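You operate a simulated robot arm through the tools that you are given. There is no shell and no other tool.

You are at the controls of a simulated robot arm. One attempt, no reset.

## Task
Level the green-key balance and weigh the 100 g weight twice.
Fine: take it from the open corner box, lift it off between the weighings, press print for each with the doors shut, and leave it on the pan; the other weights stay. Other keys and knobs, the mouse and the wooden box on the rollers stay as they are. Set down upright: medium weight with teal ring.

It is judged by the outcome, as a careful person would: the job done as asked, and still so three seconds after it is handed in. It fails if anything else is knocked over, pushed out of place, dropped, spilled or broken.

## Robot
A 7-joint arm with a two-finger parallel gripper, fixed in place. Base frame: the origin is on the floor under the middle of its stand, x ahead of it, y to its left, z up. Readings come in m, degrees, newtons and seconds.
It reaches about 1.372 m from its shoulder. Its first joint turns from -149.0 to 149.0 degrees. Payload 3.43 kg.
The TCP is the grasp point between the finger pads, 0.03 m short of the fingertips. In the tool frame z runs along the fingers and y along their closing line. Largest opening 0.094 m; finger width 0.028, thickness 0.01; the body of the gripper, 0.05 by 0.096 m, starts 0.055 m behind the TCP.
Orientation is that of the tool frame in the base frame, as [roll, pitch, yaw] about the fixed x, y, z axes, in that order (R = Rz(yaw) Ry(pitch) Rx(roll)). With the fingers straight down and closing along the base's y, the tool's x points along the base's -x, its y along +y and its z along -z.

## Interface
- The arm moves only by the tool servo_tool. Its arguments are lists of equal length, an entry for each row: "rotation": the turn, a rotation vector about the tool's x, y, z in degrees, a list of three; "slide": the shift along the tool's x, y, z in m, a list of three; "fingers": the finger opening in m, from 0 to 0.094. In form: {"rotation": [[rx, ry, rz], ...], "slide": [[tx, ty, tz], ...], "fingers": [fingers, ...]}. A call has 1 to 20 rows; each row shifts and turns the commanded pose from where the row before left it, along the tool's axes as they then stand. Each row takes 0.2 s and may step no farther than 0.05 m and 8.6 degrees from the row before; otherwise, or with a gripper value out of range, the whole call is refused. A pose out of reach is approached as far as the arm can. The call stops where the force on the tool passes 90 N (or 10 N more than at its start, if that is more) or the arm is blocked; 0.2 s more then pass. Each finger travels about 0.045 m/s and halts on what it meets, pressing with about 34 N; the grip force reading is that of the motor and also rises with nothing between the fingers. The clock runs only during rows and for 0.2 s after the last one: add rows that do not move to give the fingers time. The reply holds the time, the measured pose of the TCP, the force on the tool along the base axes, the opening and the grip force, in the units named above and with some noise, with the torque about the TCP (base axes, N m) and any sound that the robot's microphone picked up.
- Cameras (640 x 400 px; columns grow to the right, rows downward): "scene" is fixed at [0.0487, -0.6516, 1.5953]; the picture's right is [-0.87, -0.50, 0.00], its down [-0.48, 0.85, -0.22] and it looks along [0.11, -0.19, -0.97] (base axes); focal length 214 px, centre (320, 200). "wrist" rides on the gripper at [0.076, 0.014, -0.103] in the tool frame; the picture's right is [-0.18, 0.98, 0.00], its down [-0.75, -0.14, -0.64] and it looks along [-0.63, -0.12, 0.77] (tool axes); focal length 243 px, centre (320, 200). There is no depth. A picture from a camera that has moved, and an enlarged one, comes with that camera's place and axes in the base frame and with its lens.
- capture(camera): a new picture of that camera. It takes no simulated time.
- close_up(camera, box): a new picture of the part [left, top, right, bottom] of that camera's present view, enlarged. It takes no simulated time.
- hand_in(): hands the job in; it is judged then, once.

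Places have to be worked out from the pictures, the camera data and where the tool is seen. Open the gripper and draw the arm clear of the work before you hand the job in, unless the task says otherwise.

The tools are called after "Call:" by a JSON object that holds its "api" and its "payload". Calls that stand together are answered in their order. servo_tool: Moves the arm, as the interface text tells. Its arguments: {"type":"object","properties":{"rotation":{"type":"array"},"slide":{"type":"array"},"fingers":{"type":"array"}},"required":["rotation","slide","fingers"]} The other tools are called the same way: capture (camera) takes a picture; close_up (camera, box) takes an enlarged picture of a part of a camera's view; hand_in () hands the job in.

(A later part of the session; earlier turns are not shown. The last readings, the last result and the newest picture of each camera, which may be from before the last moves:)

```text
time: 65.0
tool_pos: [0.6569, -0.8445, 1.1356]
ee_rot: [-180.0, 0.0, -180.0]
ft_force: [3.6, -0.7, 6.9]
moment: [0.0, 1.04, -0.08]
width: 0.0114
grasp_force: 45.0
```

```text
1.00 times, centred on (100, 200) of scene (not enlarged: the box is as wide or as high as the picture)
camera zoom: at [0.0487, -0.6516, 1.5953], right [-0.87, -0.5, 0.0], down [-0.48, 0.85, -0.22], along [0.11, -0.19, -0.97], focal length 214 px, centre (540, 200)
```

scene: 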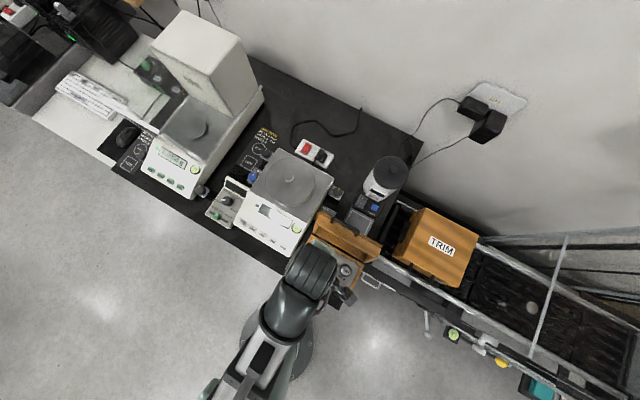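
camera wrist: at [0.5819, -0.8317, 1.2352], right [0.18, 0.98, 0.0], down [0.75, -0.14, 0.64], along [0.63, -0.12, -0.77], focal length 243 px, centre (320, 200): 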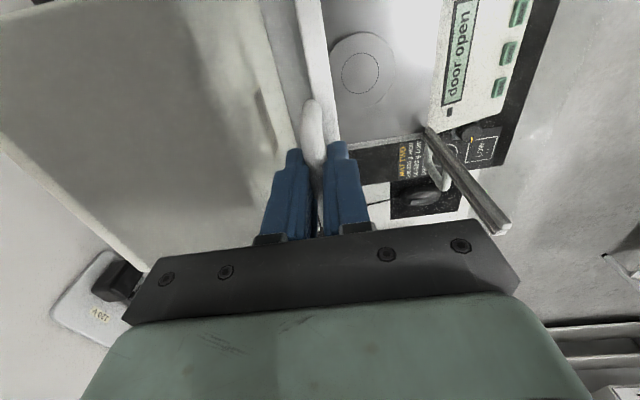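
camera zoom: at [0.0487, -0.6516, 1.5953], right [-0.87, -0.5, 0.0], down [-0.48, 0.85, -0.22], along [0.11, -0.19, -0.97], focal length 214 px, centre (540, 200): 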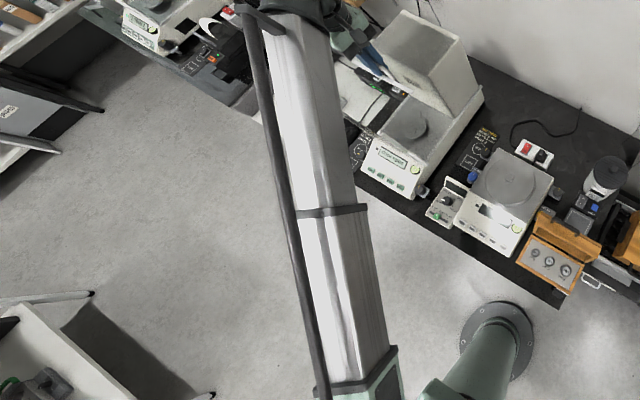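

The lid front edge is now at y≈−0.84 and the pan is exposed. I'll open it about 5 cm further.

Call:
{"api": "servo_tool", "payload": {"rotation": [[0, 0, 0], [0, 0, 0], [0, 0, 0], [0, 0, 0], [0, 0, 0]], "slide": [[0, -0.0125, 0], [0, -0.0125, 0], [0, -0.0125, 0], [0, -0.0125, 0], [0, 0, 0]], "fingers": [0.005, 0.005, 0.005, 0.005, 0.005]}}

Call:
{"api": "capture", "payload": {"camera": "wrist"}}

```text
time: 66.2
tool_pos: [0.6571, -0.8838, 1.1326]
ee_rot: [178.8, -0.3, -179.6]
ft_force: [-8.8, 77.2, -7.0]
moment: [0.69, -1.08, -0.53]
width: 0.0114
grasp_force: 45.3
```

```text
taken
camera wrist: at [0.5824, -0.8724, 1.2358], right [0.18, 0.98, 0.02], down [0.76, -0.15, 0.64], along [0.63, -0.1, -0.77], focal length 243 px, centre (320, 200)
```

wrist: 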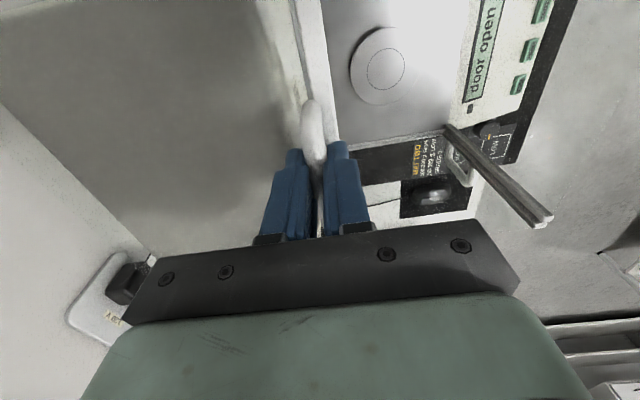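

The lid hit its end stop (77 N). I'll relax the push, open the fingers, and lift straight up clear of the handle.

Call:
{"api": "servo_tool", "payload": {"rotation": [[0, 0, 0], [0, 0, 0], [0, 0, 0], [0, 0, 0], [0, 0, 0], [0, 0, 0], [0, 0, 0]], "slide": [[0, 0.006, 0], [0, 0.005, 0], [0, 0, 0], [0, 0, 0], [0, 0, 0], [0, 0, -0.02], [0, 0, -0.03]], "fingers": [0.005, 0.005, 0.03, 0.04, 0.04, 0.04, 0.04]}}

Call:
{"api": "capture", "payload": {"camera": "wrist"}}

Call:
{"api": "close_up", "payload": {"camera": "scene", "box": [90, 20, 250, 180]}}

```text
time: 67.8
tool_pos: [0.6583, -0.8846, 1.1839]
ee_rot: [-179.9, 0.0, -180.0]
ft_force: [0.5, -0.2, 0.4]
moment: [0.02, 0.02, 0.03]
width: 0.0403
grasp_force: 0.1
```

```text
taken
camera wrist: at [0.582, -0.8715, 1.2854], right [0.18, 0.98, 0.0], down [0.75, -0.14, 0.64], along [0.63, -0.12, -0.77], focal length 243 px, centre (320, 200)
```

wrist: 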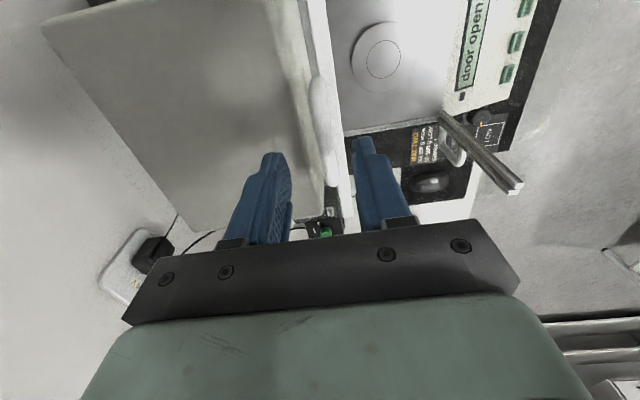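

```text
2.50 times, centred on (170, 100) of scene
camera zoom: at [0.0487, -0.6516, 1.5953], right [-0.87, -0.5, 0.0], down [-0.48, 0.85, -0.22], along [0.11, -0.19, -0.97], focal length 536 px, centre (695, 450)
```

zoom: 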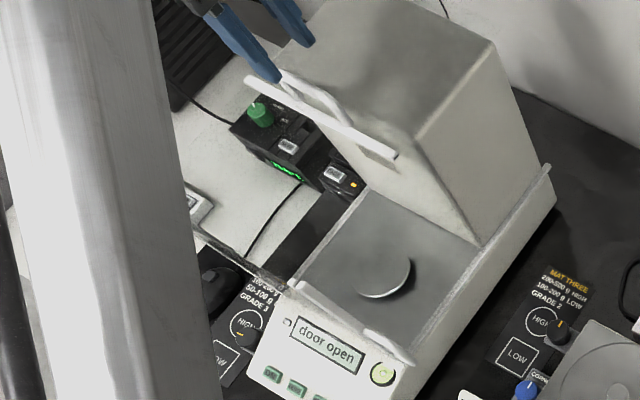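

The lid is open with the pan exposed. Before fetching the weight, I'll do a dry test: move above the pan centre (≈0.662, −0.80) and lower a little to check that the wrist and forearm clear the front posts.

Call:
{"api": "servo_tool", "payload": {"rotation": [[0, 0, 0], [0, 0, 0], [0, 0, 0], [0, 0, 0], [0, 0, 0], [0, 0, 0], [0, 0, 0], [0, 0, 0], [0, 0, 0]], "slide": [[-0.004, 0.028, 0], [0, 0.028, 0], [0, 0.0285, 0], [0, 0, 0.02], [0, 0, 0.025], [0, 0, 0.025], [0, 0, 0.025], [0, 0, 0.025], [0, 0, 0]], "fingers": [0.045, 0.045, 0.045, 0.045, 0.045, 0.045, 0.045, 0.045, 0.045]}}

Call:
{"api": "capture", "payload": {"camera": "wrist"}}

Call:
{"api": "close_up", "payload": {"camera": "scene", "box": [60, 20, 260, 180]}}

Call:
{"api": "close_up", "payload": {"camera": "scene", "box": [0, 0, 200, 400]}}

```text
time: 69.8
tool_pos: [0.6604, -0.8002, 1.0639]
ee_rot: [-180.0, 0.0, 179.9]
ft_force: [0.1, 0.4, -0.3]
moment: [-0.01, 0.02, 0.0]
width: 0.0449
grasp_force: 0.1
```

```text
taken
camera wrist: at [0.5852, -0.7874, 1.1643], right [0.18, 0.98, 0.0], down [0.75, -0.14, 0.64], along [0.63, -0.12, -0.77], focal length 243 px, centre (320, 200)
```

wrist: 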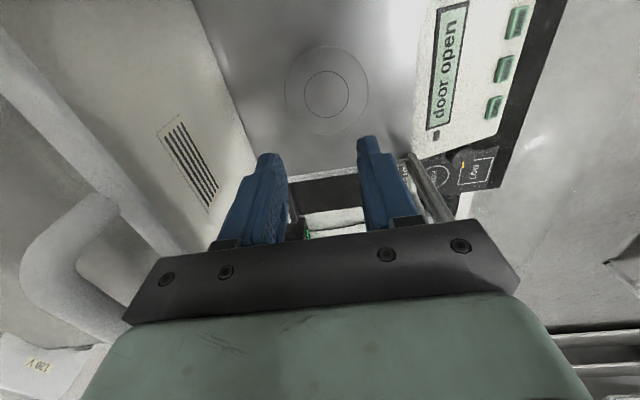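

```text
2.50 times, centred on (160, 100) of scene
camera zoom: at [0.0487, -0.6516, 1.5953], right [-0.87, -0.5, 0.0], down [-0.48, 0.85, -0.22], along [0.11, -0.19, -0.97], focal length 536 px, centre (720, 450)
```

zoom: 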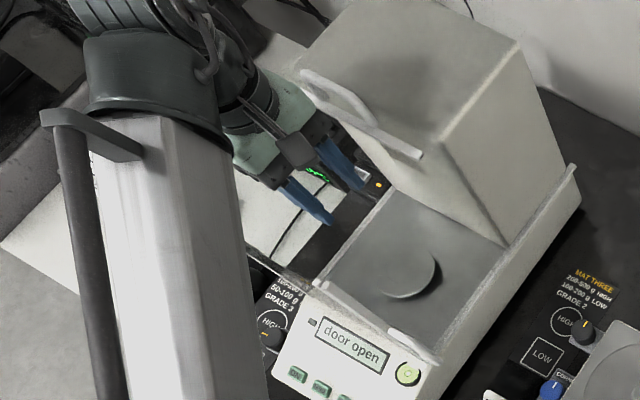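

```text
1.00 times, centred on (100, 200) of scene (not enlarged: the box is as wide or as high as the picture)
camera zoom: at [0.0487, -0.6516, 1.5953], right [-0.87, -0.5, 0.0], down [-0.48, 0.85, -0.22], along [0.11, -0.19, -0.97], focal length 214 px, centre (540, 200)
```

zoom: 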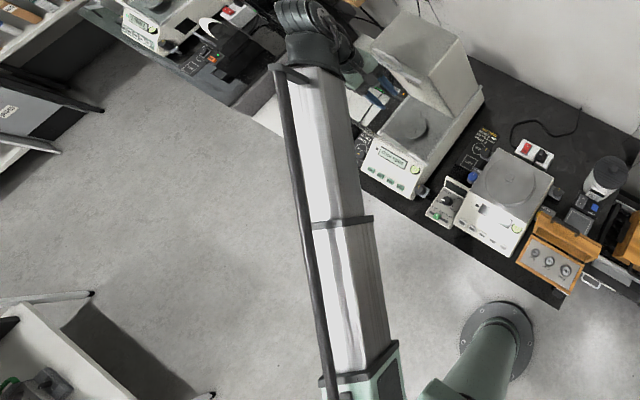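

The gripper hangs cleanly over the pan and the forearm barrel passes near the right post with room at this height. Now I'll raise out and go fetch the weight, retracing the safe path over the second balance.

Call:
{"api": "servo_tool", "payload": {"rotation": [[0, 0, 0], [0, 0, 0], [0, 0, 0], [0, 0, 0], [0, 0, 0], [0, 0, 0], [0, 0, 0], [0, 0, 0], [0, 0, 0], [0, 0, 0], [0, 0, 0], [0, 0, 0], [0, 0, 0], [0, 0, 0], [0, 0, 0], [0, 0, 0], [0, 0, 0], [0, 0, 0], [0, 0, 0], [0, 0, 0]], "slide": [[0, 0, -0.03], [0, 0, -0.03], [0, 0, -0.03], [0.04, 0.014, 0], [0.04, 0.014, 0], [0.04, 0.014, 0], [0.04, 0.014, 0], [0.04, 0.014, 0], [0.04, 0.02, 0.02], [0.04, 0.02, 0.02], [0.04, 0.02, 0.02], [0.04, 0.02, 0.02], [0.04, 0.02, 0.02], [0.04, 0, 0], [0.04, 0, 0], [0.04, 0, 0], [0.04, 0, 0], [0.04, 0, 0], [0, 0, 0], [0, 0, 0]], "fingers": [0.06, 0.06, 0.06, 0.06, 0.06, 0.06, 0.06, 0.06, 0.06, 0.06, 0.06, 0.06, 0.06, 0.06, 0.06, 0.06, 0.06, 0.06, 0.06, 0.06]}}

Call:
{"api": "capture", "payload": {"camera": "wrist"}}

```text
time: 74.0
tool_pos: [0.0591, -0.6317, 1.0522]
ee_rot: [-180.0, 0.0, -180.0]
ft_force: [0.8, 0.2, -0.9]
moment: [0.01, 0.02, 0.03]
width: 0.0603
grasp_force: 0.0
```

```text
taken
camera wrist: at [-0.0161, -0.6177, 1.1538], right [0.18, 0.98, 0.0], down [0.75, -0.14, 0.64], along [0.63, -0.12, -0.77], focal length 243 px, centre (320, 200)
```

wrist: 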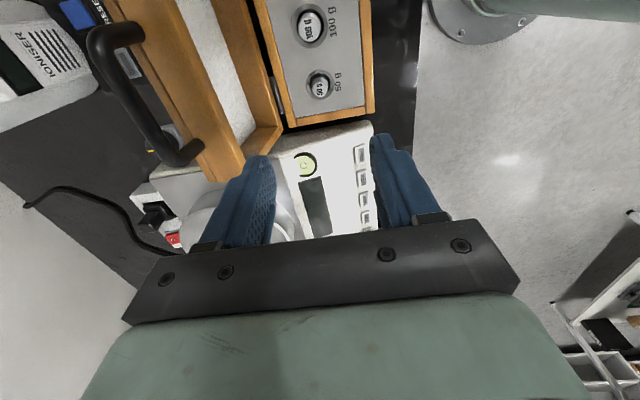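

I'll centre over the 100 g weight and lower to z≈0.99 for a closer look, minding the open lid on the −y side.

Call:
{"api": "servo_tool", "payload": {"rotation": [[0, 0, 0], [0, 0, 0], [0, 0, 0], [0, 0, 0]], "slide": [[0.028, 0, 0.02], [0.028, 0, 0.02], [0, 0, 0.02], [0, 0, 0]], "fingers": [0.06, 0.06, 0.06, 0.06]}}

Call:
{"api": "capture", "payload": {"camera": "wrist"}}

Call:
{"api": "close_up", "payload": {"camera": "wrist", "box": [250, 40, 390, 150]}}

Call:
{"api": "close_up", "payload": {"camera": "scene", "box": [280, 180, 400, 310]}}

```text
time: 75.0
tool_pos: [0.0058, -0.632, 0.9939]
ee_rot: [-179.9, 0.0, -179.9]
ft_force: [-0.3, 0.5, -0.9]
moment: [-0.03, 0.01, 0.01]
width: 0.06
grasp_force: 0.0
```

```text
taken
camera wrist: at [-0.0695, -0.6182, 1.0948], right [0.18, 0.98, 0.0], down [0.75, -0.14, 0.64], along [0.63, -0.12, -0.77], focal length 243 px, centre (320, 200)
```

wrist: 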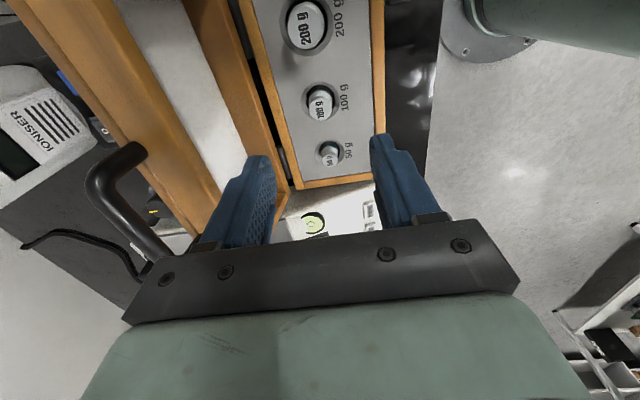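

```text
3.64 times, centred on (320, 95) of wrist
camera zoom: at [-0.0695, -0.6182, 1.0948], right [0.18, 0.98, 0.0], down [0.75, -0.14, 0.64], along [0.63, -0.12, -0.77], focal length 882 px, centre (320, 582)
```

zoom: 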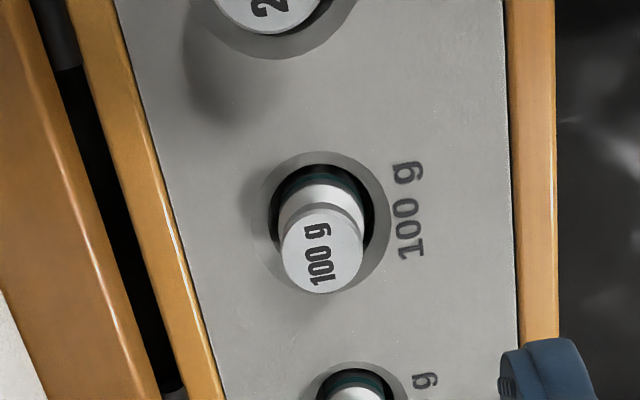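

```text
3.08 times, centred on (340, 245) of scene
camera zoom: at [0.0487, -0.6516, 1.5953], right [-0.87, -0.5, 0.0], down [-0.48, 0.85, -0.22], along [0.11, -0.19, -0.97], focal length 660 px, centre (258, 62)
```

zoom: 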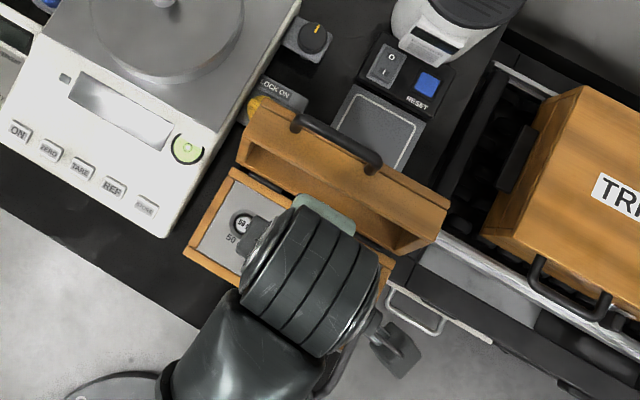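

The 100 g weight (cap ~20 mm wide, protruding ~24 mm) is at about (0.002, −0.631), top z≈0.885, seated in its recess with the teal ring. I'll align over it, narrow the fingers and descend partway to verify.

Call:
{"api": "servo_tool", "payload": {"rotation": [[0, 0, 0], [0, 0, 0], [0, 0, 0], [0, 0, 0], [0, 0, 0]], "slide": [[0.0035, 0.001, 0], [0, 0, 0.02], [0, 0, 0.02], [0, 0, 0.015], [0, 0, 0]], "fingers": [0.042, 0.042, 0.042, 0.042, 0.042]}}

Call:
{"api": "capture", "payload": {"camera": "wrist"}}

Call:
{"api": "close_up", "payload": {"camera": "wrist", "box": [250, 80, 390, 210]}}

```text
time: 76.2
tool_pos: [0.001, -0.6304, 0.9382]
ee_rot: [180.0, 0.1, 179.9]
ft_force: [-0.1, -0.1, 0.6]
moment: [-0.01, 0.0, 0.03]
width: 0.0423
grasp_force: 0.1
```

```text
taken
camera wrist: at [-0.0736, -0.6167, 1.0398], right [0.18, 0.98, 0.0], down [0.75, -0.14, 0.64], along [0.63, -0.12, -0.77], focal length 243 px, centre (320, 200)
```

wrist: 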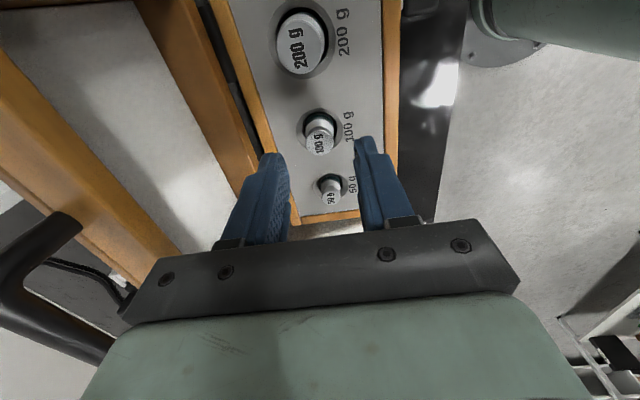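

```text
3.08 times, centred on (320, 145) of wrist
camera zoom: at [-0.0736, -0.6167, 1.0398], right [0.18, 0.98, 0.0], down [0.75, -0.14, 0.64], along [0.63, -0.12, -0.77], focal length 746 px, centre (320, 369)
```

zoom: 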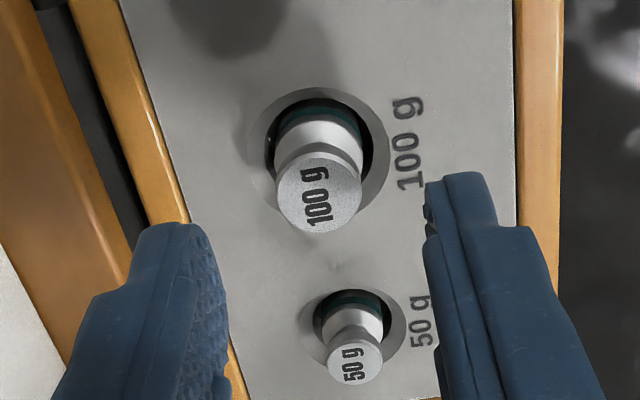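

Aligned within ~1.5 mm in both axes; cap top is at z≈0.89. I'll descend 34 mm so the fingertips overlap the cap by ~15 mm, then grip.

Call:
{"api": "servo_tool", "payload": {"rotation": [[0, 0, 0], [0, 0, 0], [0, 0, 0], [0, 0, 0], [0, 0, 0]], "slide": [[0.0015, 0, 0.01], [0, 0, 0.01], [0, 0, 0.008], [0, 0, 0.006], [0, 0, 0]], "fingers": [0.042, 0.042, 0.042, 0.042, 0.042]}}

Call:
{"api": "close_up", "payload": {"camera": "wrist", "box": [250, 100, 390, 230]}}

```text
time: 77.4
tool_pos: [-0.0013, -0.6297, 0.9047]
ee_rot: [179.9, 0.1, 179.9]
ft_force: [0.2, 0.1, -0.3]
moment: [0.01, 0.04, 0.0]
width: 0.0421
grasp_force: 0.1
```

```text
3.08 times, centred on (320, 165) of wrist
camera zoom: at [-0.0756, -0.6161, 1.0055], right [0.18, 0.98, 0.0], down [0.75, -0.14, 0.64], along [0.63, -0.12, -0.77], focal length 746 px, centre (320, 308)
```

zoom: 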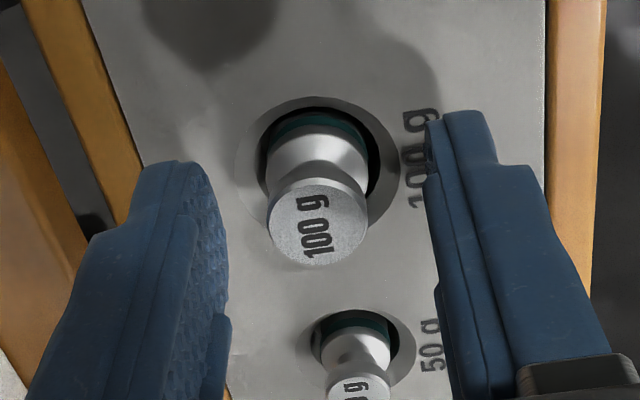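

The weight has a disc cap, a narrower neck and a body with the teal ring. Tips are ~16 mm below the cap top, clear of the plate. Closing now.

Call:
{"api": "servo_tool", "payload": {"rotation": [[0, 0, 0], [0, 0, 0], [0, 0, 0], [0, 0, 0], [0, 0, 0]], "slide": [[0, 0, 0], [0, 0, 0], [0, 0, 0], [0, 0, 0], [0, 0, 0]], "fingers": [0.03, 0.012, 0.012, 0.012, 0.012]}}

Call:
{"api": "close_up", "payload": {"camera": "wrist", "box": [250, 100, 390, 230]}}

```text
time: 78.6
tool_pos: [0.0, -0.6293, 0.9037]
ee_rot: [-179.9, 0.0, -179.9]
ft_force: [-0.2, -0.6, 0.7]
moment: [-0.01, 0.02, 0.0]
width: 0.0186
grasp_force: 34.1
```

```text
3.08 times, centred on (320, 165) of wrist
camera zoom: at [-0.0756, -0.6162, 1.0055], right [0.18, 0.98, 0.0], down [0.75, -0.14, 0.64], along [0.63, -0.12, -0.77], focal length 746 px, centre (320, 308)
```

zoom: 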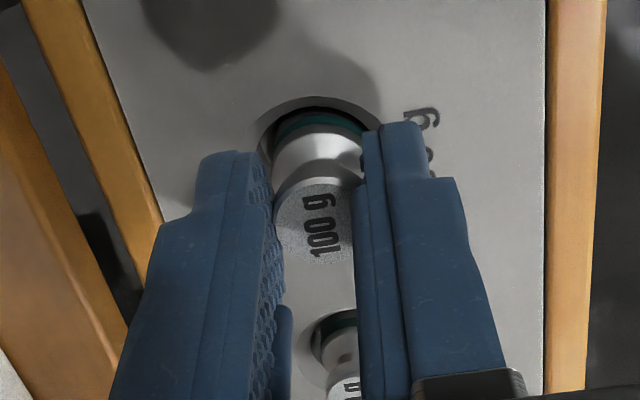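

Held at 18.6 mm width with 34 N. Lift straight up slowly.

Call:
{"api": "servo_tool", "payload": {"rotation": [[0, 0, 0], [0, 0, 0], [0, 0, 0], [0, 0, 0], [0, 0, 0], [0, 0, 0], [0, 0, 0], [0, 0, 0]], "slide": [[0, 0, -0.005], [0, 0, -0.01], [0, 0, -0.01], [0, 0, -0.015], [0, 0, -0.02], [0, 0, -0.02], [0, 0, -0.02], [0, 0, 0]], "fingers": [0.012, 0.012, 0.012, 0.012, 0.012, 0.012, 0.012, 0.012]}}

Call:
{"api": "capture", "payload": {"camera": "wrist"}}

Call:
{"api": "close_up", "payload": {"camera": "wrist", "box": [250, 60, 390, 230]}}

Call:
{"api": "close_up", "payload": {"camera": "scene", "box": [280, 180, 400, 310]}}

```text
time: 80.4
tool_pos: [-0.0007, -0.6294, 1.0037]
ee_rot: [-180.0, 0.0, -180.0]
ft_force: [0.5, -1.0, -0.5]
moment: [0.0, -0.01, 0.0]
width: 0.0187
grasp_force: 34.3
```

```text
taken
camera wrist: at [-0.0755, -0.6163, 1.1051], right [0.18, 0.98, 0.0], down [0.75, -0.14, 0.64], along [0.63, -0.12, -0.77], focal length 243 px, centre (320, 200)
```

wrist: 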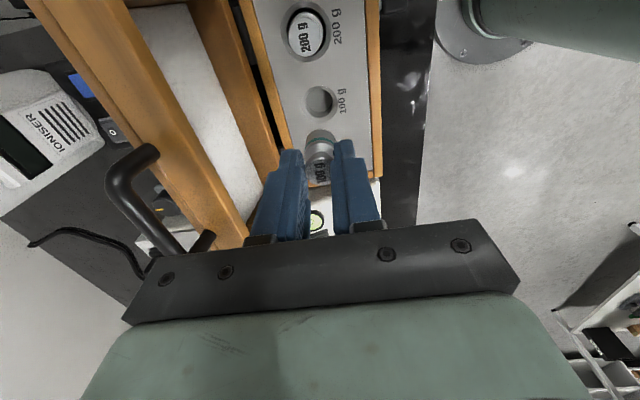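

```text
2.35 times, centred on (320, 145) of wrist
camera zoom: at [-0.0755, -0.6163, 1.1051], right [0.18, 0.98, 0.0], down [0.75, -0.14, 0.64], along [0.63, -0.12, -0.77], focal length 571 px, centre (320, 329)
```

zoom: 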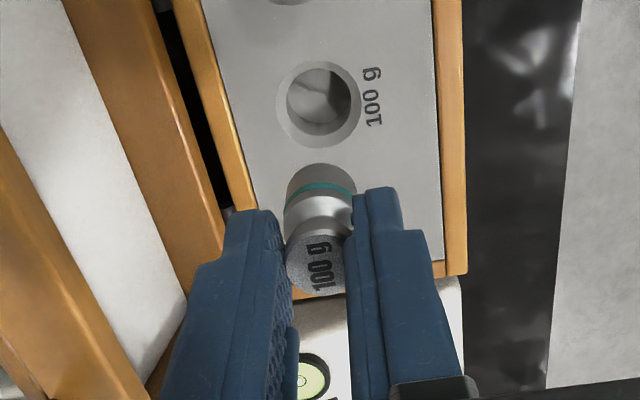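

```text
3.08 times, centred on (340, 245) of scene
camera zoom: at [0.0487, -0.6516, 1.5953], right [-0.87, -0.5, 0.0], down [-0.48, 0.85, -0.22], along [0.11, -0.19, -0.97], focal length 660 px, centre (258, 62)
```

zoom: 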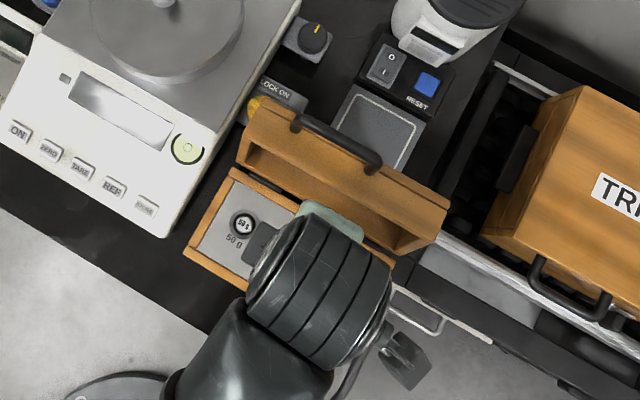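

The 100 g weight (teal ring) is held upright; its bottom is ~0.05 m below the TCP. Now carry it along the safe path: up, across at z≈1.05, then up to ~1.16 beside the chamber.

Call:
{"api": "servo_tool", "payload": {"rotation": [[0, 0, 0], [0, 0, 0], [0, 0, 0], [0, 0, 0], [0, 0, 0], [0, 0, 0], [0, 0, 0], [0, 0, 0], [0, 0, 0], [0, 0, 0], [0, 0, 0], [0, 0, 0], [0, 0, 0], [0, 0, 0], [0, 0, 0], [0, 0, 0], [0, 0, 0], [0, 0, 0], [0, 0, 0]], "slide": [[0, 0, -0.025], [-0.015, 0, -0.02], [-0.03, 0, 0], [-0.04, 0, 0], [-0.04, 0, 0], [-0.04, 0, 0], [-0.04, 0, 0], [-0.04, 0, 0], [-0.04, 0, 0], [-0.04, 0, 0], [-0.04, 0, 0], [-0.035, 0, 0], [-0.02, -0.01, -0.01], [-0.02, -0.02, -0.02], [-0.02, -0.02, -0.025], [-0.01, -0.02, -0.025], [-0.01, -0.02, -0.02], [0, -0.01, -0.01], [0, 0, 0]], "fingers": [0.012, 0.012, 0.012, 0.012, 0.012, 0.012, 0.012, 0.012, 0.012, 0.012, 0.012, 0.012, 0.012, 0.012, 0.012, 0.012, 0.012, 0.012, 0.012]}}

Call:
{"api": "capture", "payload": {"camera": "wrist"}}

```text
time: 84.4
tool_pos: [0.4788, -0.7293, 1.1598]
ee_rot: [-180.0, -0.1, 179.9]
ft_force: [-0.2, 0.8, -0.4]
moment: [0.01, 0.0, 0.0]
width: 0.0187
grasp_force: 34.1
```

```text
taken
camera wrist: at [0.4049, -0.7162, 1.2604], right [0.18, 0.98, 0.0], down [0.75, -0.14, 0.64], along [0.63, -0.12, -0.77], focal length 243 px, centre (320, 200)
```

wrist: 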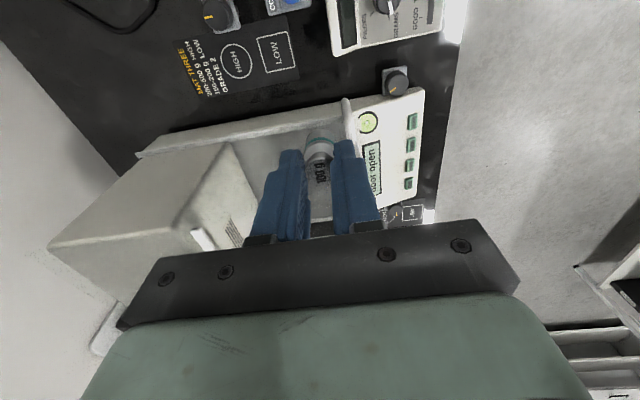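

Beside the chamber with the weight steady. Now over the pan centre at the same height.

Call:
{"api": "servo_tool", "payload": {"rotation": [[0, 0, 0], [0, 0, 0], [0, 0, 0], [0, 0, 0], [0, 0, 0], [0, 0, 0], [0, 0, 0], [0, 0, 0]], "slide": [[-0.02, -0.01, 0], [-0.03, -0.012, 0], [-0.035, -0.013, 0], [-0.035, -0.013, 0], [-0.035, -0.013, 0], [-0.02, -0.008, 0], [-0.008, -0.002, 0], [0, 0, 0]], "fingers": [0.012, 0.012, 0.012, 0.012, 0.012, 0.012, 0.012, 0.012]}}

Call:
{"api": "capture", "payload": {"camera": "wrist"}}

Call:
{"api": "close_up", "payload": {"camera": "wrist", "box": [250, 20, 410, 180]}}

```text
time: 86.2
tool_pos: [0.6631, -0.7992, 1.1612]
ee_rot: [-180.0, 0.0, 180.0]
ft_force: [-0.3, 0.3, -0.8]
moment: [0.0, 0.02, 0.0]
width: 0.0189
grasp_force: 34.3
```

```text
taken
camera wrist: at [0.5883, -0.7867, 1.262], right [0.18, 0.98, 0.0], down [0.75, -0.14, 0.64], along [0.63, -0.12, -0.77], focal length 243 px, centre (320, 200)
```

wrist: 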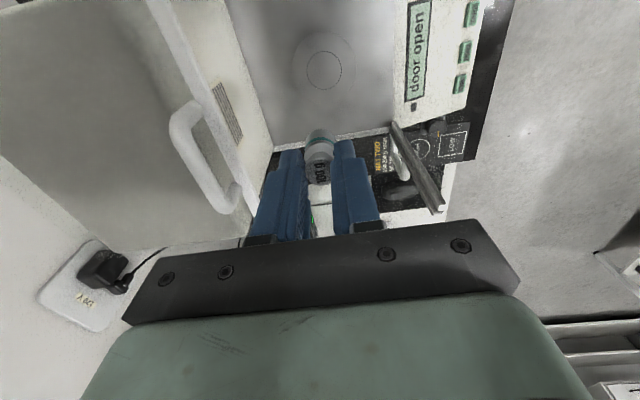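

```text
2.50 times, centred on (330, 100) of wrist
camera zoom: at [0.5883, -0.7867, 1.262], right [0.18, 0.98, 0.0], down [0.75, -0.14, 0.64], along [0.63, -0.12, -0.77], focal length 606 px, centre (295, 450)
```

zoom: 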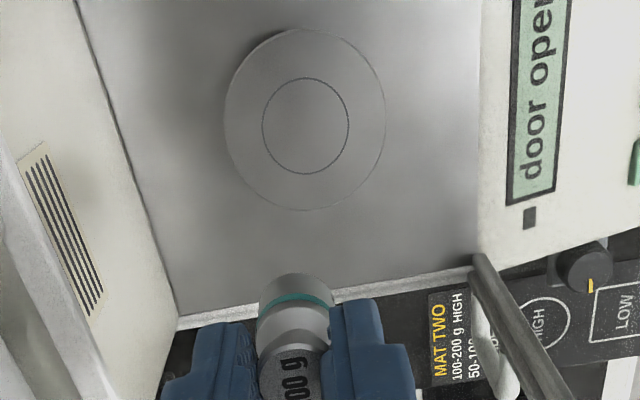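

The pan's ring mark is centred about 6 mm further +y. I'll correct to (0.663, −0.793) and lower to TCP z≈0.99, then check for any contact.

Call:
{"api": "servo_tool", "payload": {"rotation": [[0, 0, 0], [0, 0, 0], [0, 0, 0], [0, 0, 0], [0, 0, 0], [0, 0, 0], [0, 0, 0], [0, 0, 0], [0, 0, 0], [0, 0, 0]], "slide": [[0, 0.006, 0.01], [0, 0, 0.02], [0, 0, 0.025], [0, 0, 0.025], [0, 0, 0.025], [0, 0, 0.025], [0, 0, 0.02], [0, 0, 0.015], [0, 0, 0.006], [0, 0, 0]], "fingers": [0.012, 0.012, 0.012, 0.012, 0.012, 0.012, 0.012, 0.012, 0.012, 0.012]}}

Call:
{"api": "capture", "payload": {"camera": "wrist"}}

Call:
{"api": "close_up", "payload": {"camera": "scene", "box": [100, 40, 260, 180]}}

Call:
{"api": "close_up", "payload": {"camera": "wrist", "box": [250, 60, 390, 230]}}

```text
time: 88.4
tool_pos: [0.6622, -0.7945, 0.9892]
ee_rot: [180.0, 0.0, -180.0]
ft_force: [-0.9, 0.2, -0.7]
moment: [-0.02, -0.04, 0.02]
width: 0.0187
grasp_force: 33.6
```

```text
taken
camera wrist: at [0.5878, -0.781, 1.0905], right [0.18, 0.98, 0.0], down [0.75, -0.14, 0.64], along [0.63, -0.12, -0.77], focal length 243 px, centre (320, 200)
```

wrist: 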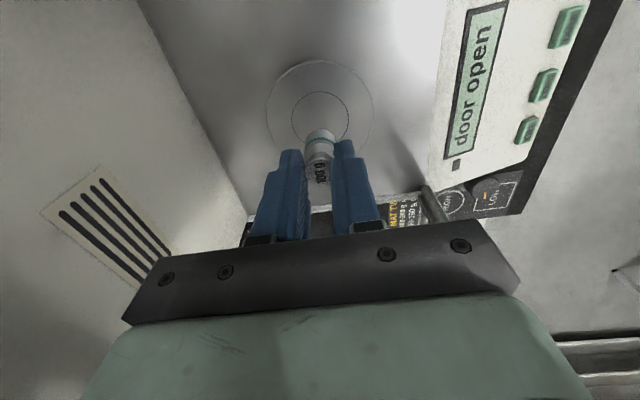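

```text
2.86 times, centred on (180, 110) of scene
camera zoom: at [0.0487, -0.6516, 1.5953], right [-0.87, -0.5, 0.0], down [-0.48, 0.85, -0.22], along [0.11, -0.19, -0.97], focal length 613 px, centre (720, 457)
```

zoom: 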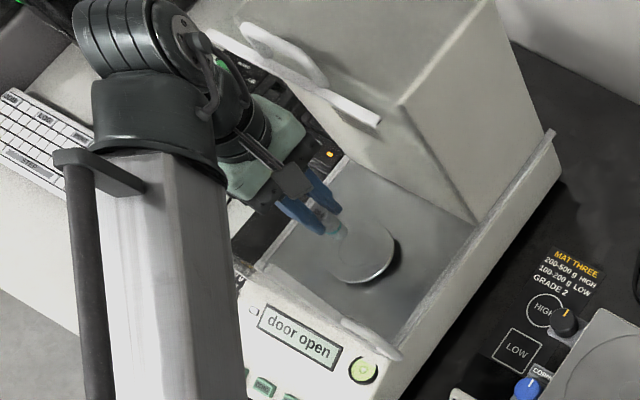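

```text
2.35 times, centred on (320, 145) of wrist
camera zoom: at [0.5878, -0.781, 1.0905], right [0.18, 0.98, 0.0], down [0.75, -0.14, 0.64], along [0.63, -0.12, -0.77], focal length 571 px, centre (320, 329)
```

zoom: 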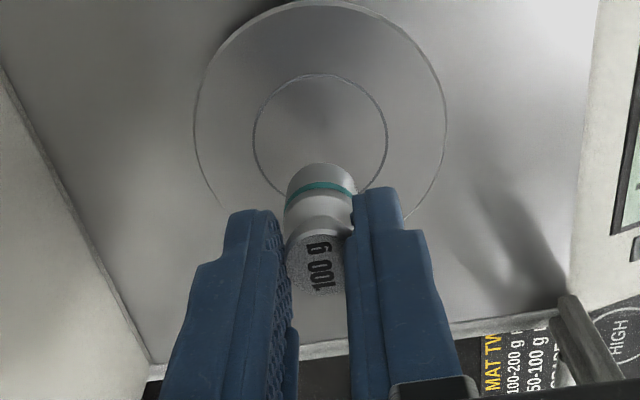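

Weight is centred over the pan ring, no contact. I'll lower in small steps now, checking force and tracking each time.

Call:
{"api": "servo_tool", "payload": {"rotation": [[0, 0, 0], [0, 0, 0], [0, 0, 0], [0, 0, 0], [0, 0, 0]], "slide": [[0, 0, 0.008], [0, 0, 0.006], [0, 0, 0.005], [0, 0, 0.004], [0, 0, 0]], "fingers": [0.012, 0.012, 0.012, 0.012, 0.012]}}

Call:
{"api": "close_up", "payload": {"camera": "wrist", "box": [250, 60, 390, 230]}}

Call:
{"api": "close_up", "payload": {"camera": "scene", "box": [160, 80, 220, 130]}}

```text
time: 89.6
tool_pos: [0.663, -0.7946, 0.9666]
ee_rot: [-179.9, 0.0, 179.9]
ft_force: [4.2, 0.4, 1.1]
moment: [-0.01, 0.63, -0.06]
width: 0.0185
grasp_force: 34.2
```

```text
2.35 times, centred on (320, 145) of wrist
camera zoom: at [0.5882, -0.7803, 1.0667], right [0.18, 0.98, 0.0], down [0.75, -0.14, 0.64], along [0.63, -0.12, -0.77], focal length 571 px, centre (320, 329)
```

zoom: 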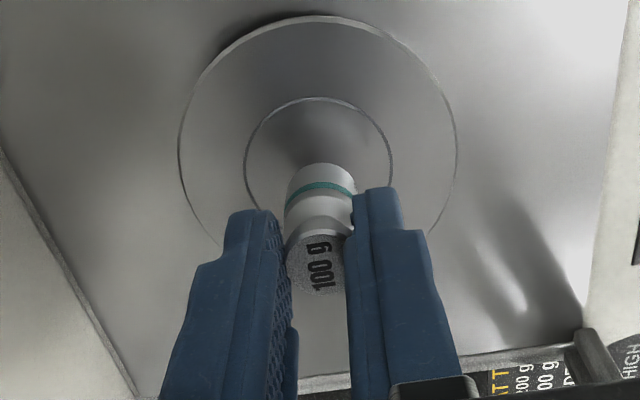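

```text
8.00 times, centred on (190, 105) of scene
camera zoom: at [0.0487, -0.6516, 1.5953], right [-0.87, -0.5, 0.0], down [-0.48, 0.85, -0.22], along [0.11, -0.19, -0.97], focal length 1716 px, centre (1360, 960)
```

zoom: 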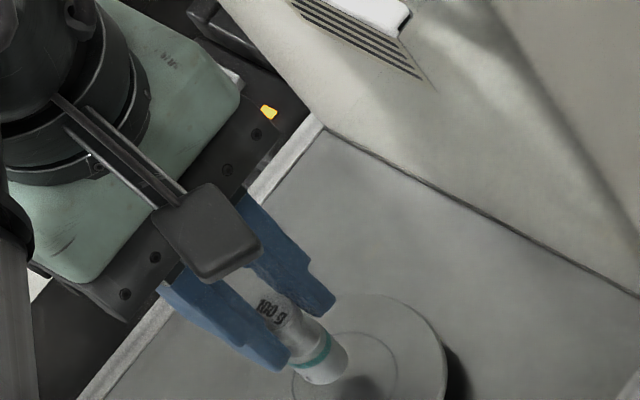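

There's a slight contact: +4 N in x with a moment placing it ~0.13 m above the TCP on the −x side — the camera housing is brushing the right door's top edge. I'll rise 3 cm and turn the tool 45° so the camera points into the free rear-right corner.

Call:
{"api": "servo_tool", "payload": {"rotation": [[0, 0, 0], [0, 0, 0], [0, 0, 0], [0, 0, 0], [0, 0, -7.5], [0, 0, -7.5], [0, 0, -7.5], [0, 0, -7.5], [0, 0, -7.5], [0, 0, -7.5], [0, 0, 0]], "slide": [[0, 0, -0.01], [0, 0, -0.015], [0, 0, -0.015], [0, 0, -0.02], [0, 0, 0], [0, 0, 0], [0, 0, 0], [0, 0, 0], [0, 0, 0], [0, 0, 0], [0, 0, 0]], "fingers": [0.012, 0.012, 0.012, 0.012, 0.012, 0.012, 0.012, 0.012, 0.012, 0.012, 0.012]}}

Call:
{"api": "capture", "payload": {"camera": "wrist"}}

Call:
{"api": "close_up", "payload": {"camera": "scene", "box": [100, 40, 260, 180]}}

```text
time: 92.0
tool_pos: [0.6626, -0.7956, 1.0252]
ee_rot: [180.0, 0.0, -134.8]
ft_force: [1.1, -0.6, -1.6]
moment: [0.0, 0.01, 0.0]
width: 0.0187
grasp_force: 33.7
```

```text
taken
camera wrist: at [0.6005, -0.8388, 1.1268], right [-0.57, 0.82, 0.0], down [0.63, 0.43, 0.64], along [0.53, 0.36, -0.77], focal length 243 px, centre (320, 200)
```

wrist: 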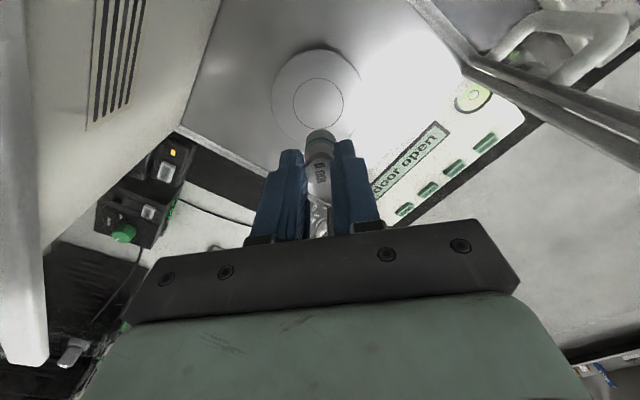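

```text
2.86 times, centred on (180, 110) of scene
camera zoom: at [0.0487, -0.6516, 1.5953], right [-0.87, -0.5, 0.0], down [-0.48, 0.85, -0.22], along [0.11, -0.19, -0.97], focal length 613 px, centre (720, 457)
```

zoom: 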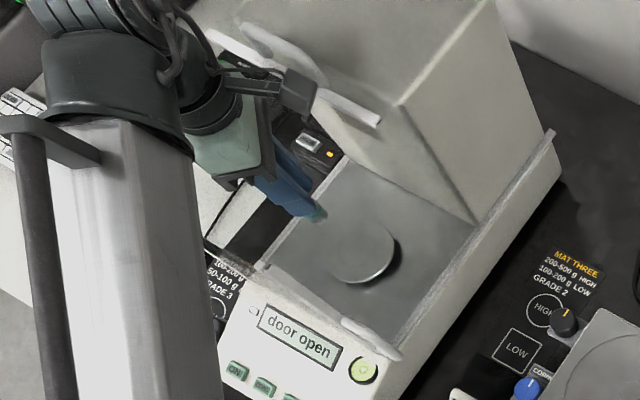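

No contact now, and the weight is still aligned with the pan. Lowering again in stages.

Call:
{"api": "servo_tool", "payload": {"rotation": [[0, 0, 0], [0, 0, 0], [0, 0, 0], [0, 0, 0], [0, 0, 0], [0, 0, 0]], "slide": [[0, 0, 0.012], [0, 0, 0.015], [0, 0, 0.015], [0, 0, 0.012], [0, 0, 0.006], [0, 0, 0]], "fingers": [0.012, 0.012, 0.012, 0.012, 0.012, 0.012]}}

Call:
{"api": "capture", "payload": {"camera": "wrist"}}

Call:
{"api": "close_up", "payload": {"camera": "scene", "box": [100, 40, 260, 180]}}

```text
time: 93.4
tool_pos: [0.6643, -0.7933, 0.9654]
ee_rot: [180.0, 0.0, -135.1]
ft_force: [0.5, -1.2, -1.3]
moment: [-0.03, -0.01, 0.01]
width: 0.0186
grasp_force: 34.7
```

```text
taken
camera wrist: at [0.6013, -0.8377, 1.0674], right [-0.57, 0.82, 0.0], down [0.63, 0.43, 0.64], along [0.53, 0.36, -0.77], focal length 243 px, centre (320, 200)
```

wrist: 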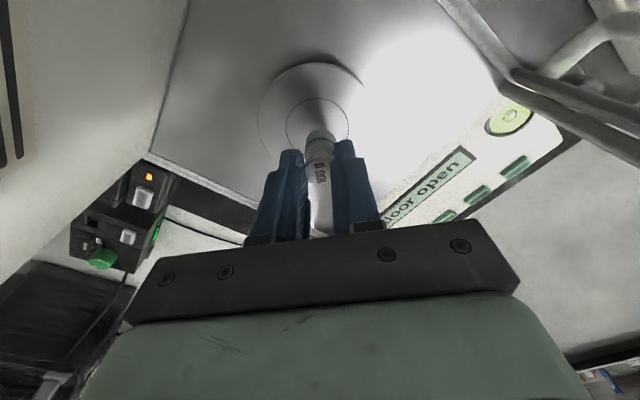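

```text
2.86 times, centred on (180, 110) of scene
camera zoom: at [0.0487, -0.6516, 1.5953], right [-0.87, -0.5, 0.0], down [-0.48, 0.85, -0.22], along [0.11, -0.19, -0.97], focal length 613 px, centre (720, 457)
```

zoom: 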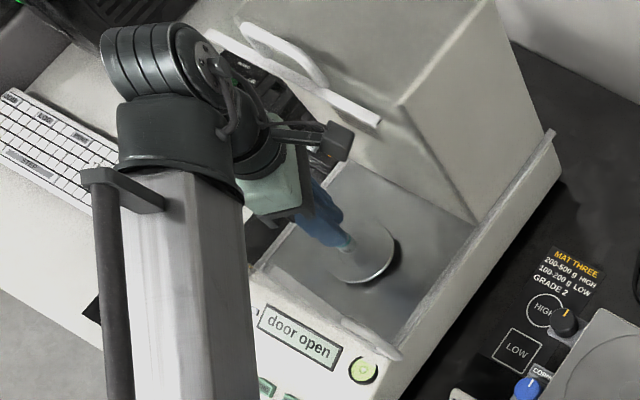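

Clear at z=0.965. Zooming to judge the remaining gap between weight and pan.

Call:
{"api": "close_up", "payload": {"camera": "wrist", "box": [250, 50, 390, 230]}}

Call:
{"api": "close_up", "payload": {"camera": "scene", "box": [165, 85, 215, 130]}}

```text
2.22 times, centred on (320, 140) of wrist
camera zoom: at [0.6013, -0.8377, 1.0674], right [-0.57, 0.82, 0.0], down [0.63, 0.43, 0.64], along [0.53, 0.36, -0.77], focal length 539 px, centre (320, 333)
```

zoom: 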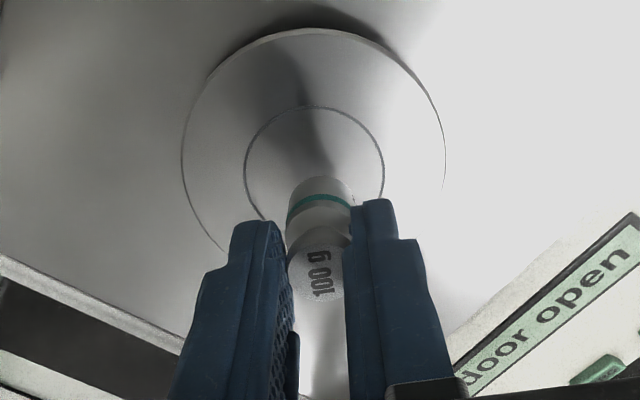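

```text
8.89 times, centred on (190, 108) of scene
camera zoom: at [0.0487, -0.6516, 1.5953], right [-0.87, -0.5, 0.0], down [-0.48, 0.85, -0.22], along [0.11, -0.19, -0.97], focal length 1906 px, centre (1476, 1022)
```

zoom: 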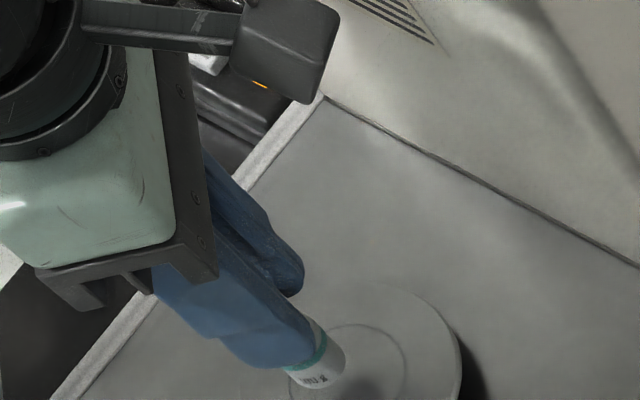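

Pan estimates put contact near TCP z≈0.933. Continue down 15 mm, then in 2–3 mm steps.

Call:
{"api": "servo_tool", "payload": {"rotation": [[0, 0, 0], [0, 0, 0], [0, 0, 0], [0, 0, 0], [0, 0, 0]], "slide": [[0, 0, 0.004], [0, 0, 0.004], [0, 0, 0.004], [0, 0, 0.003], [0, 0, 0]], "fingers": [0.012, 0.012, 0.012, 0.012, 0.012]}}

Call:
{"api": "close_up", "payload": {"camera": "wrist", "box": [250, 50, 390, 230]}}

Call:
{"api": "close_up", "payload": {"camera": "scene", "box": [165, 85, 215, 130]}}

```text
time: 94.6
tool_pos: [0.6641, -0.7933, 0.9533]
ee_rot: [-179.9, 0.1, -134.9]
ft_force: [1.8, -0.5, 26.3]
moment: [0.07, -0.11, -0.03]
width: 0.0185
grasp_force: 34.2
```

```text
2.22 times, centred on (320, 140) of wrist
camera zoom: at [0.6003, -0.8384, 1.0544], right [-0.57, 0.82, 0.0], down [0.63, 0.43, 0.64], along [0.53, 0.36, -0.77], focal length 539 px, centre (320, 333)
```

zoom: 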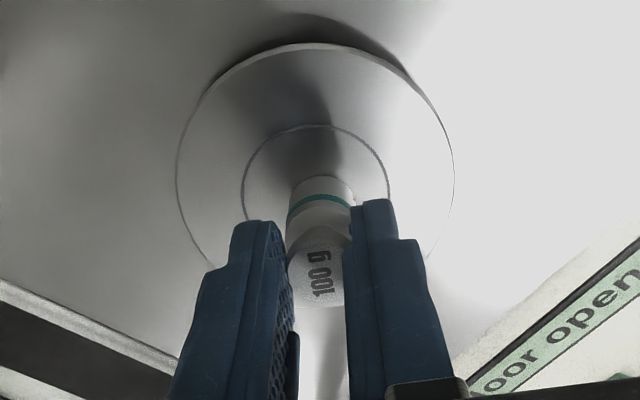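

```text
8.89 times, centred on (190, 108) of scene
camera zoom: at [0.0487, -0.6516, 1.5953], right [-0.87, -0.5, 0.0], down [-0.48, 0.85, -0.22], along [0.11, -0.19, -0.97], focal length 1906 px, centre (1476, 1022)
```

zoom: 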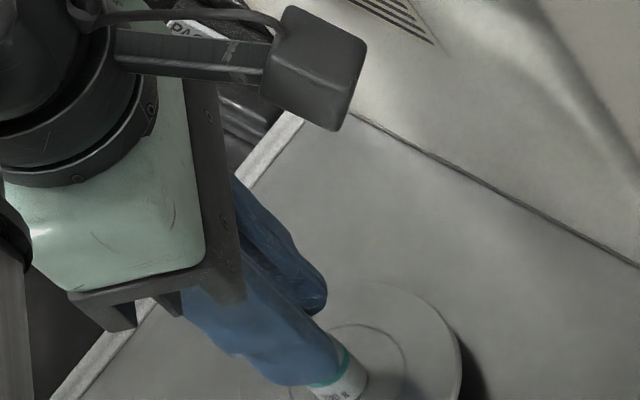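

Weight is on the pan (26 N at TCP z=0.953). I'll relax most of the pressure, then open the fingers.

Call:
{"api": "servo_tool", "payload": {"rotation": [[0, 0, 0], [0, 0, 0]], "slide": [[0, 0, -0.0025], [0, 0, 0]], "fingers": [0.012, 0.012]}}

```text
time: 95.2
tool_pos: [0.6631, -0.7946, 0.9535]
ee_rot: [180.0, 0.1, -135.0]
ft_force: [2.8, -0.6, 8.0]
moment: [-0.02, -0.18, 0.0]
width: 0.019
grasp_force: 33.6
```

Light pressure now (8 N). Opening the fingers gradually.

Call:
{"api": "servo_tool", "payload": {"rotation": [[0, 0, 0], [0, 0, 0], [0, 0, 0], [0, 0, 0], [0, 0, 0]], "slide": [[0, 0, -0.0005], [0, 0, 0], [0, 0, 0], [0, 0, 0], [0, 0, 0]], "fingers": [0.019, 0.022, 0.03, 0.04, 0.045]}}

Call:
{"api": "close_up", "payload": {"camera": "wrist", "box": [230, 50, 410, 240]}}

Call:
{"api": "close_up", "payload": {"camera": "scene", "box": [140, 85, 230, 180]}}

```text
time: 96.4
tool_pos: [0.6634, -0.7944, 0.9544]
ee_rot: [-180.0, 0.0, -135.0]
ft_force: [-0.1, -0.2, 0.7]
moment: [-0.01, -0.02, -0.01]
width: 0.0449
grasp_force: 0.0
```

```text
2.11 times, centred on (320, 145) of wrist
camera zoom: at [0.6008, -0.8387, 1.0552], right [-0.57, 0.82, 0.0], down [0.63, 0.43, 0.64], along [0.53, 0.36, -0.77], focal length 511 px, centre (320, 316)
```

zoom: 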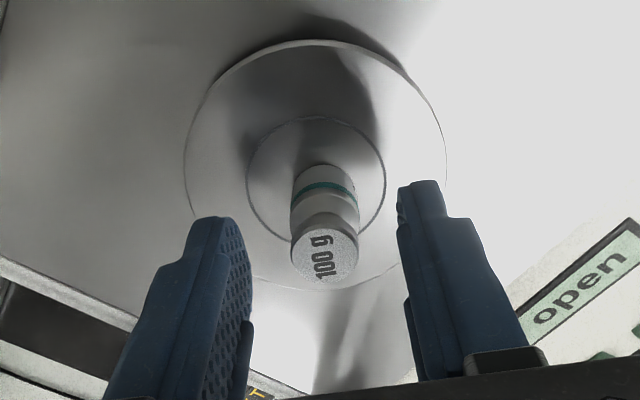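

```text
4.21 times, centred on (185, 132) of scene
camera zoom: at [0.0487, -0.6516, 1.5953], right [-0.87, -0.5, 0.0], down [-0.48, 0.85, -0.22], along [0.11, -0.19, -0.97], focal length 903 px, centre (888, 484)
```

zoom: 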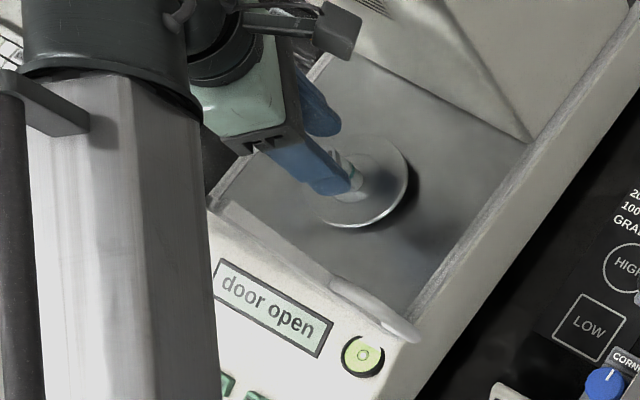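

The weight stands upright at the pan's centre. Lift straight up out of the chamber and turn back to yaw 180.

Call:
{"api": "servo_tool", "payload": {"rotation": [[0, 0, 0], [0, 0, 0], [0, 0, 0], [0, 0, 0], [0, 0, 0], [0, 0, 0], [0, 0, 0], [0, 0, 0], [0, 0, 0], [0, 0, 7.5], [0, 0, 7.5], [0, 0, 7.5], [0, 0, 7.5], [0, 0, 7.5], [0, 0, 7.5], [0, 0, 0]], "slide": [[0, 0, -0.008], [0, 0, -0.015], [0, 0, -0.025], [0, 0, -0.03], [0, 0, -0.03], [0, 0, -0.03], [0, 0, -0.03], [0, 0, -0.03], [0, 0, -0.025], [0, 0, 0], [0, 0, 0], [0, 0, 0], [0, 0, 0], [0, 0, 0], [0, 0, 0], [0, 0, 0]], "fingers": [0.045, 0.045, 0.045, 0.045, 0.045, 0.045, 0.045, 0.045, 0.045, 0.045, 0.045, 0.045, 0.045, 0.045, 0.045, 0.045]}}

Call:
{"api": "capture", "payload": {"camera": "wrist"}}

```text
time: 99.8
tool_pos: [0.6634, -0.7933, 1.1775]
ee_rot: [-180.0, 0.0, 179.9]
ft_force: [-0.6, 0.3, 0.1]
moment: [0.0, -0.01, 0.01]
width: 0.0449
grasp_force: 0.2
```

```text
taken
camera wrist: at [0.5885, -0.7807, 1.2784], right [0.19, 0.98, 0.0], down [0.75, -0.14, 0.64], along [0.63, -0.12, -0.77], focal length 243 px, centre (320, 200)
```

wrist: 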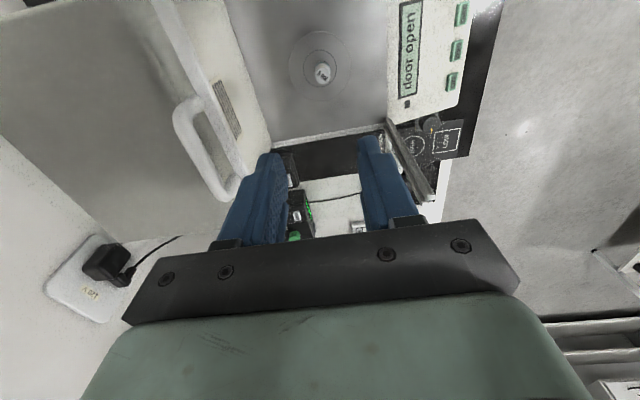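

The weight stands on the pan. Now to the lid handle at (0.657, −0.884): move back above it, then descend.

Call:
{"api": "servo_tool", "payload": {"rotation": [[0, 0, 0], [0, 0, 0], [0, 0, 0], [0, 0, 0], [0, 0, 0]], "slide": [[0.003, -0.025, 0], [0.003, -0.03, 0], [0, -0.025, 0], [0, -0.011, 0], [0, 0, 0]], "fingers": [0.045, 0.045, 0.045, 0.045, 0.045]}}

Call:
{"api": "close_up", "payload": {"camera": "wrist", "box": [220, 60, 420, 240]}}

```text
time: 101.0
tool_pos: [0.6582, -0.8854, 1.1763]
ee_rot: [-180.0, 0.1, 179.9]
ft_force: [0.4, 0.3, 0.0]
moment: [-0.01, 0.02, -0.02]
width: 0.0448
grasp_force: 0.2
```

```text
2.22 times, centred on (320, 150) of wrist
camera zoom: at [0.5822, -0.8716, 1.278], right [0.18, 0.98, 0.0], down [0.75, -0.14, 0.64], along [0.63, -0.12, -0.77], focal length 539 px, centre (320, 311)
```

zoom: 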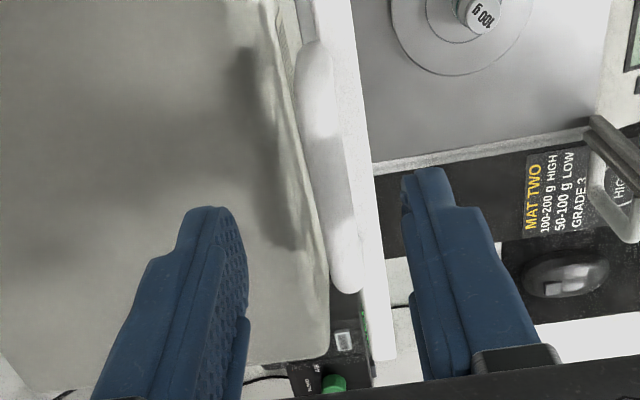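

The handle is between the fingers. Descend 43 mm and close on it.

Call:
{"api": "servo_tool", "payload": {"rotation": [[0, 0, 0], [0, 0, 0], [0, 0, 0], [0, 0, 0], [0, 0, 0], [0, 0, 0], [0, 0, 0], [0, 0, 0]], "slide": [[0, 0.001, 0.015], [0, 0, 0.015], [0, 0, 0.008], [0, 0, 0.005], [0, 0, 0], [0, 0, 0], [0, 0, 0], [0, 0, 0]], "fingers": [0.045, 0.045, 0.045, 0.045, 0.045, 0.005, 0.005, 0.005]}}

```text
time: 102.8
tool_pos: [0.6584, -0.882, 1.1334]
ee_rot: [179.8, 0.0, -179.9]
ft_force: [-2.7, 15.8, -3.6]
moment: [0.18, 0.01, -0.09]
width: 0.0115
grasp_force: 32.6
```

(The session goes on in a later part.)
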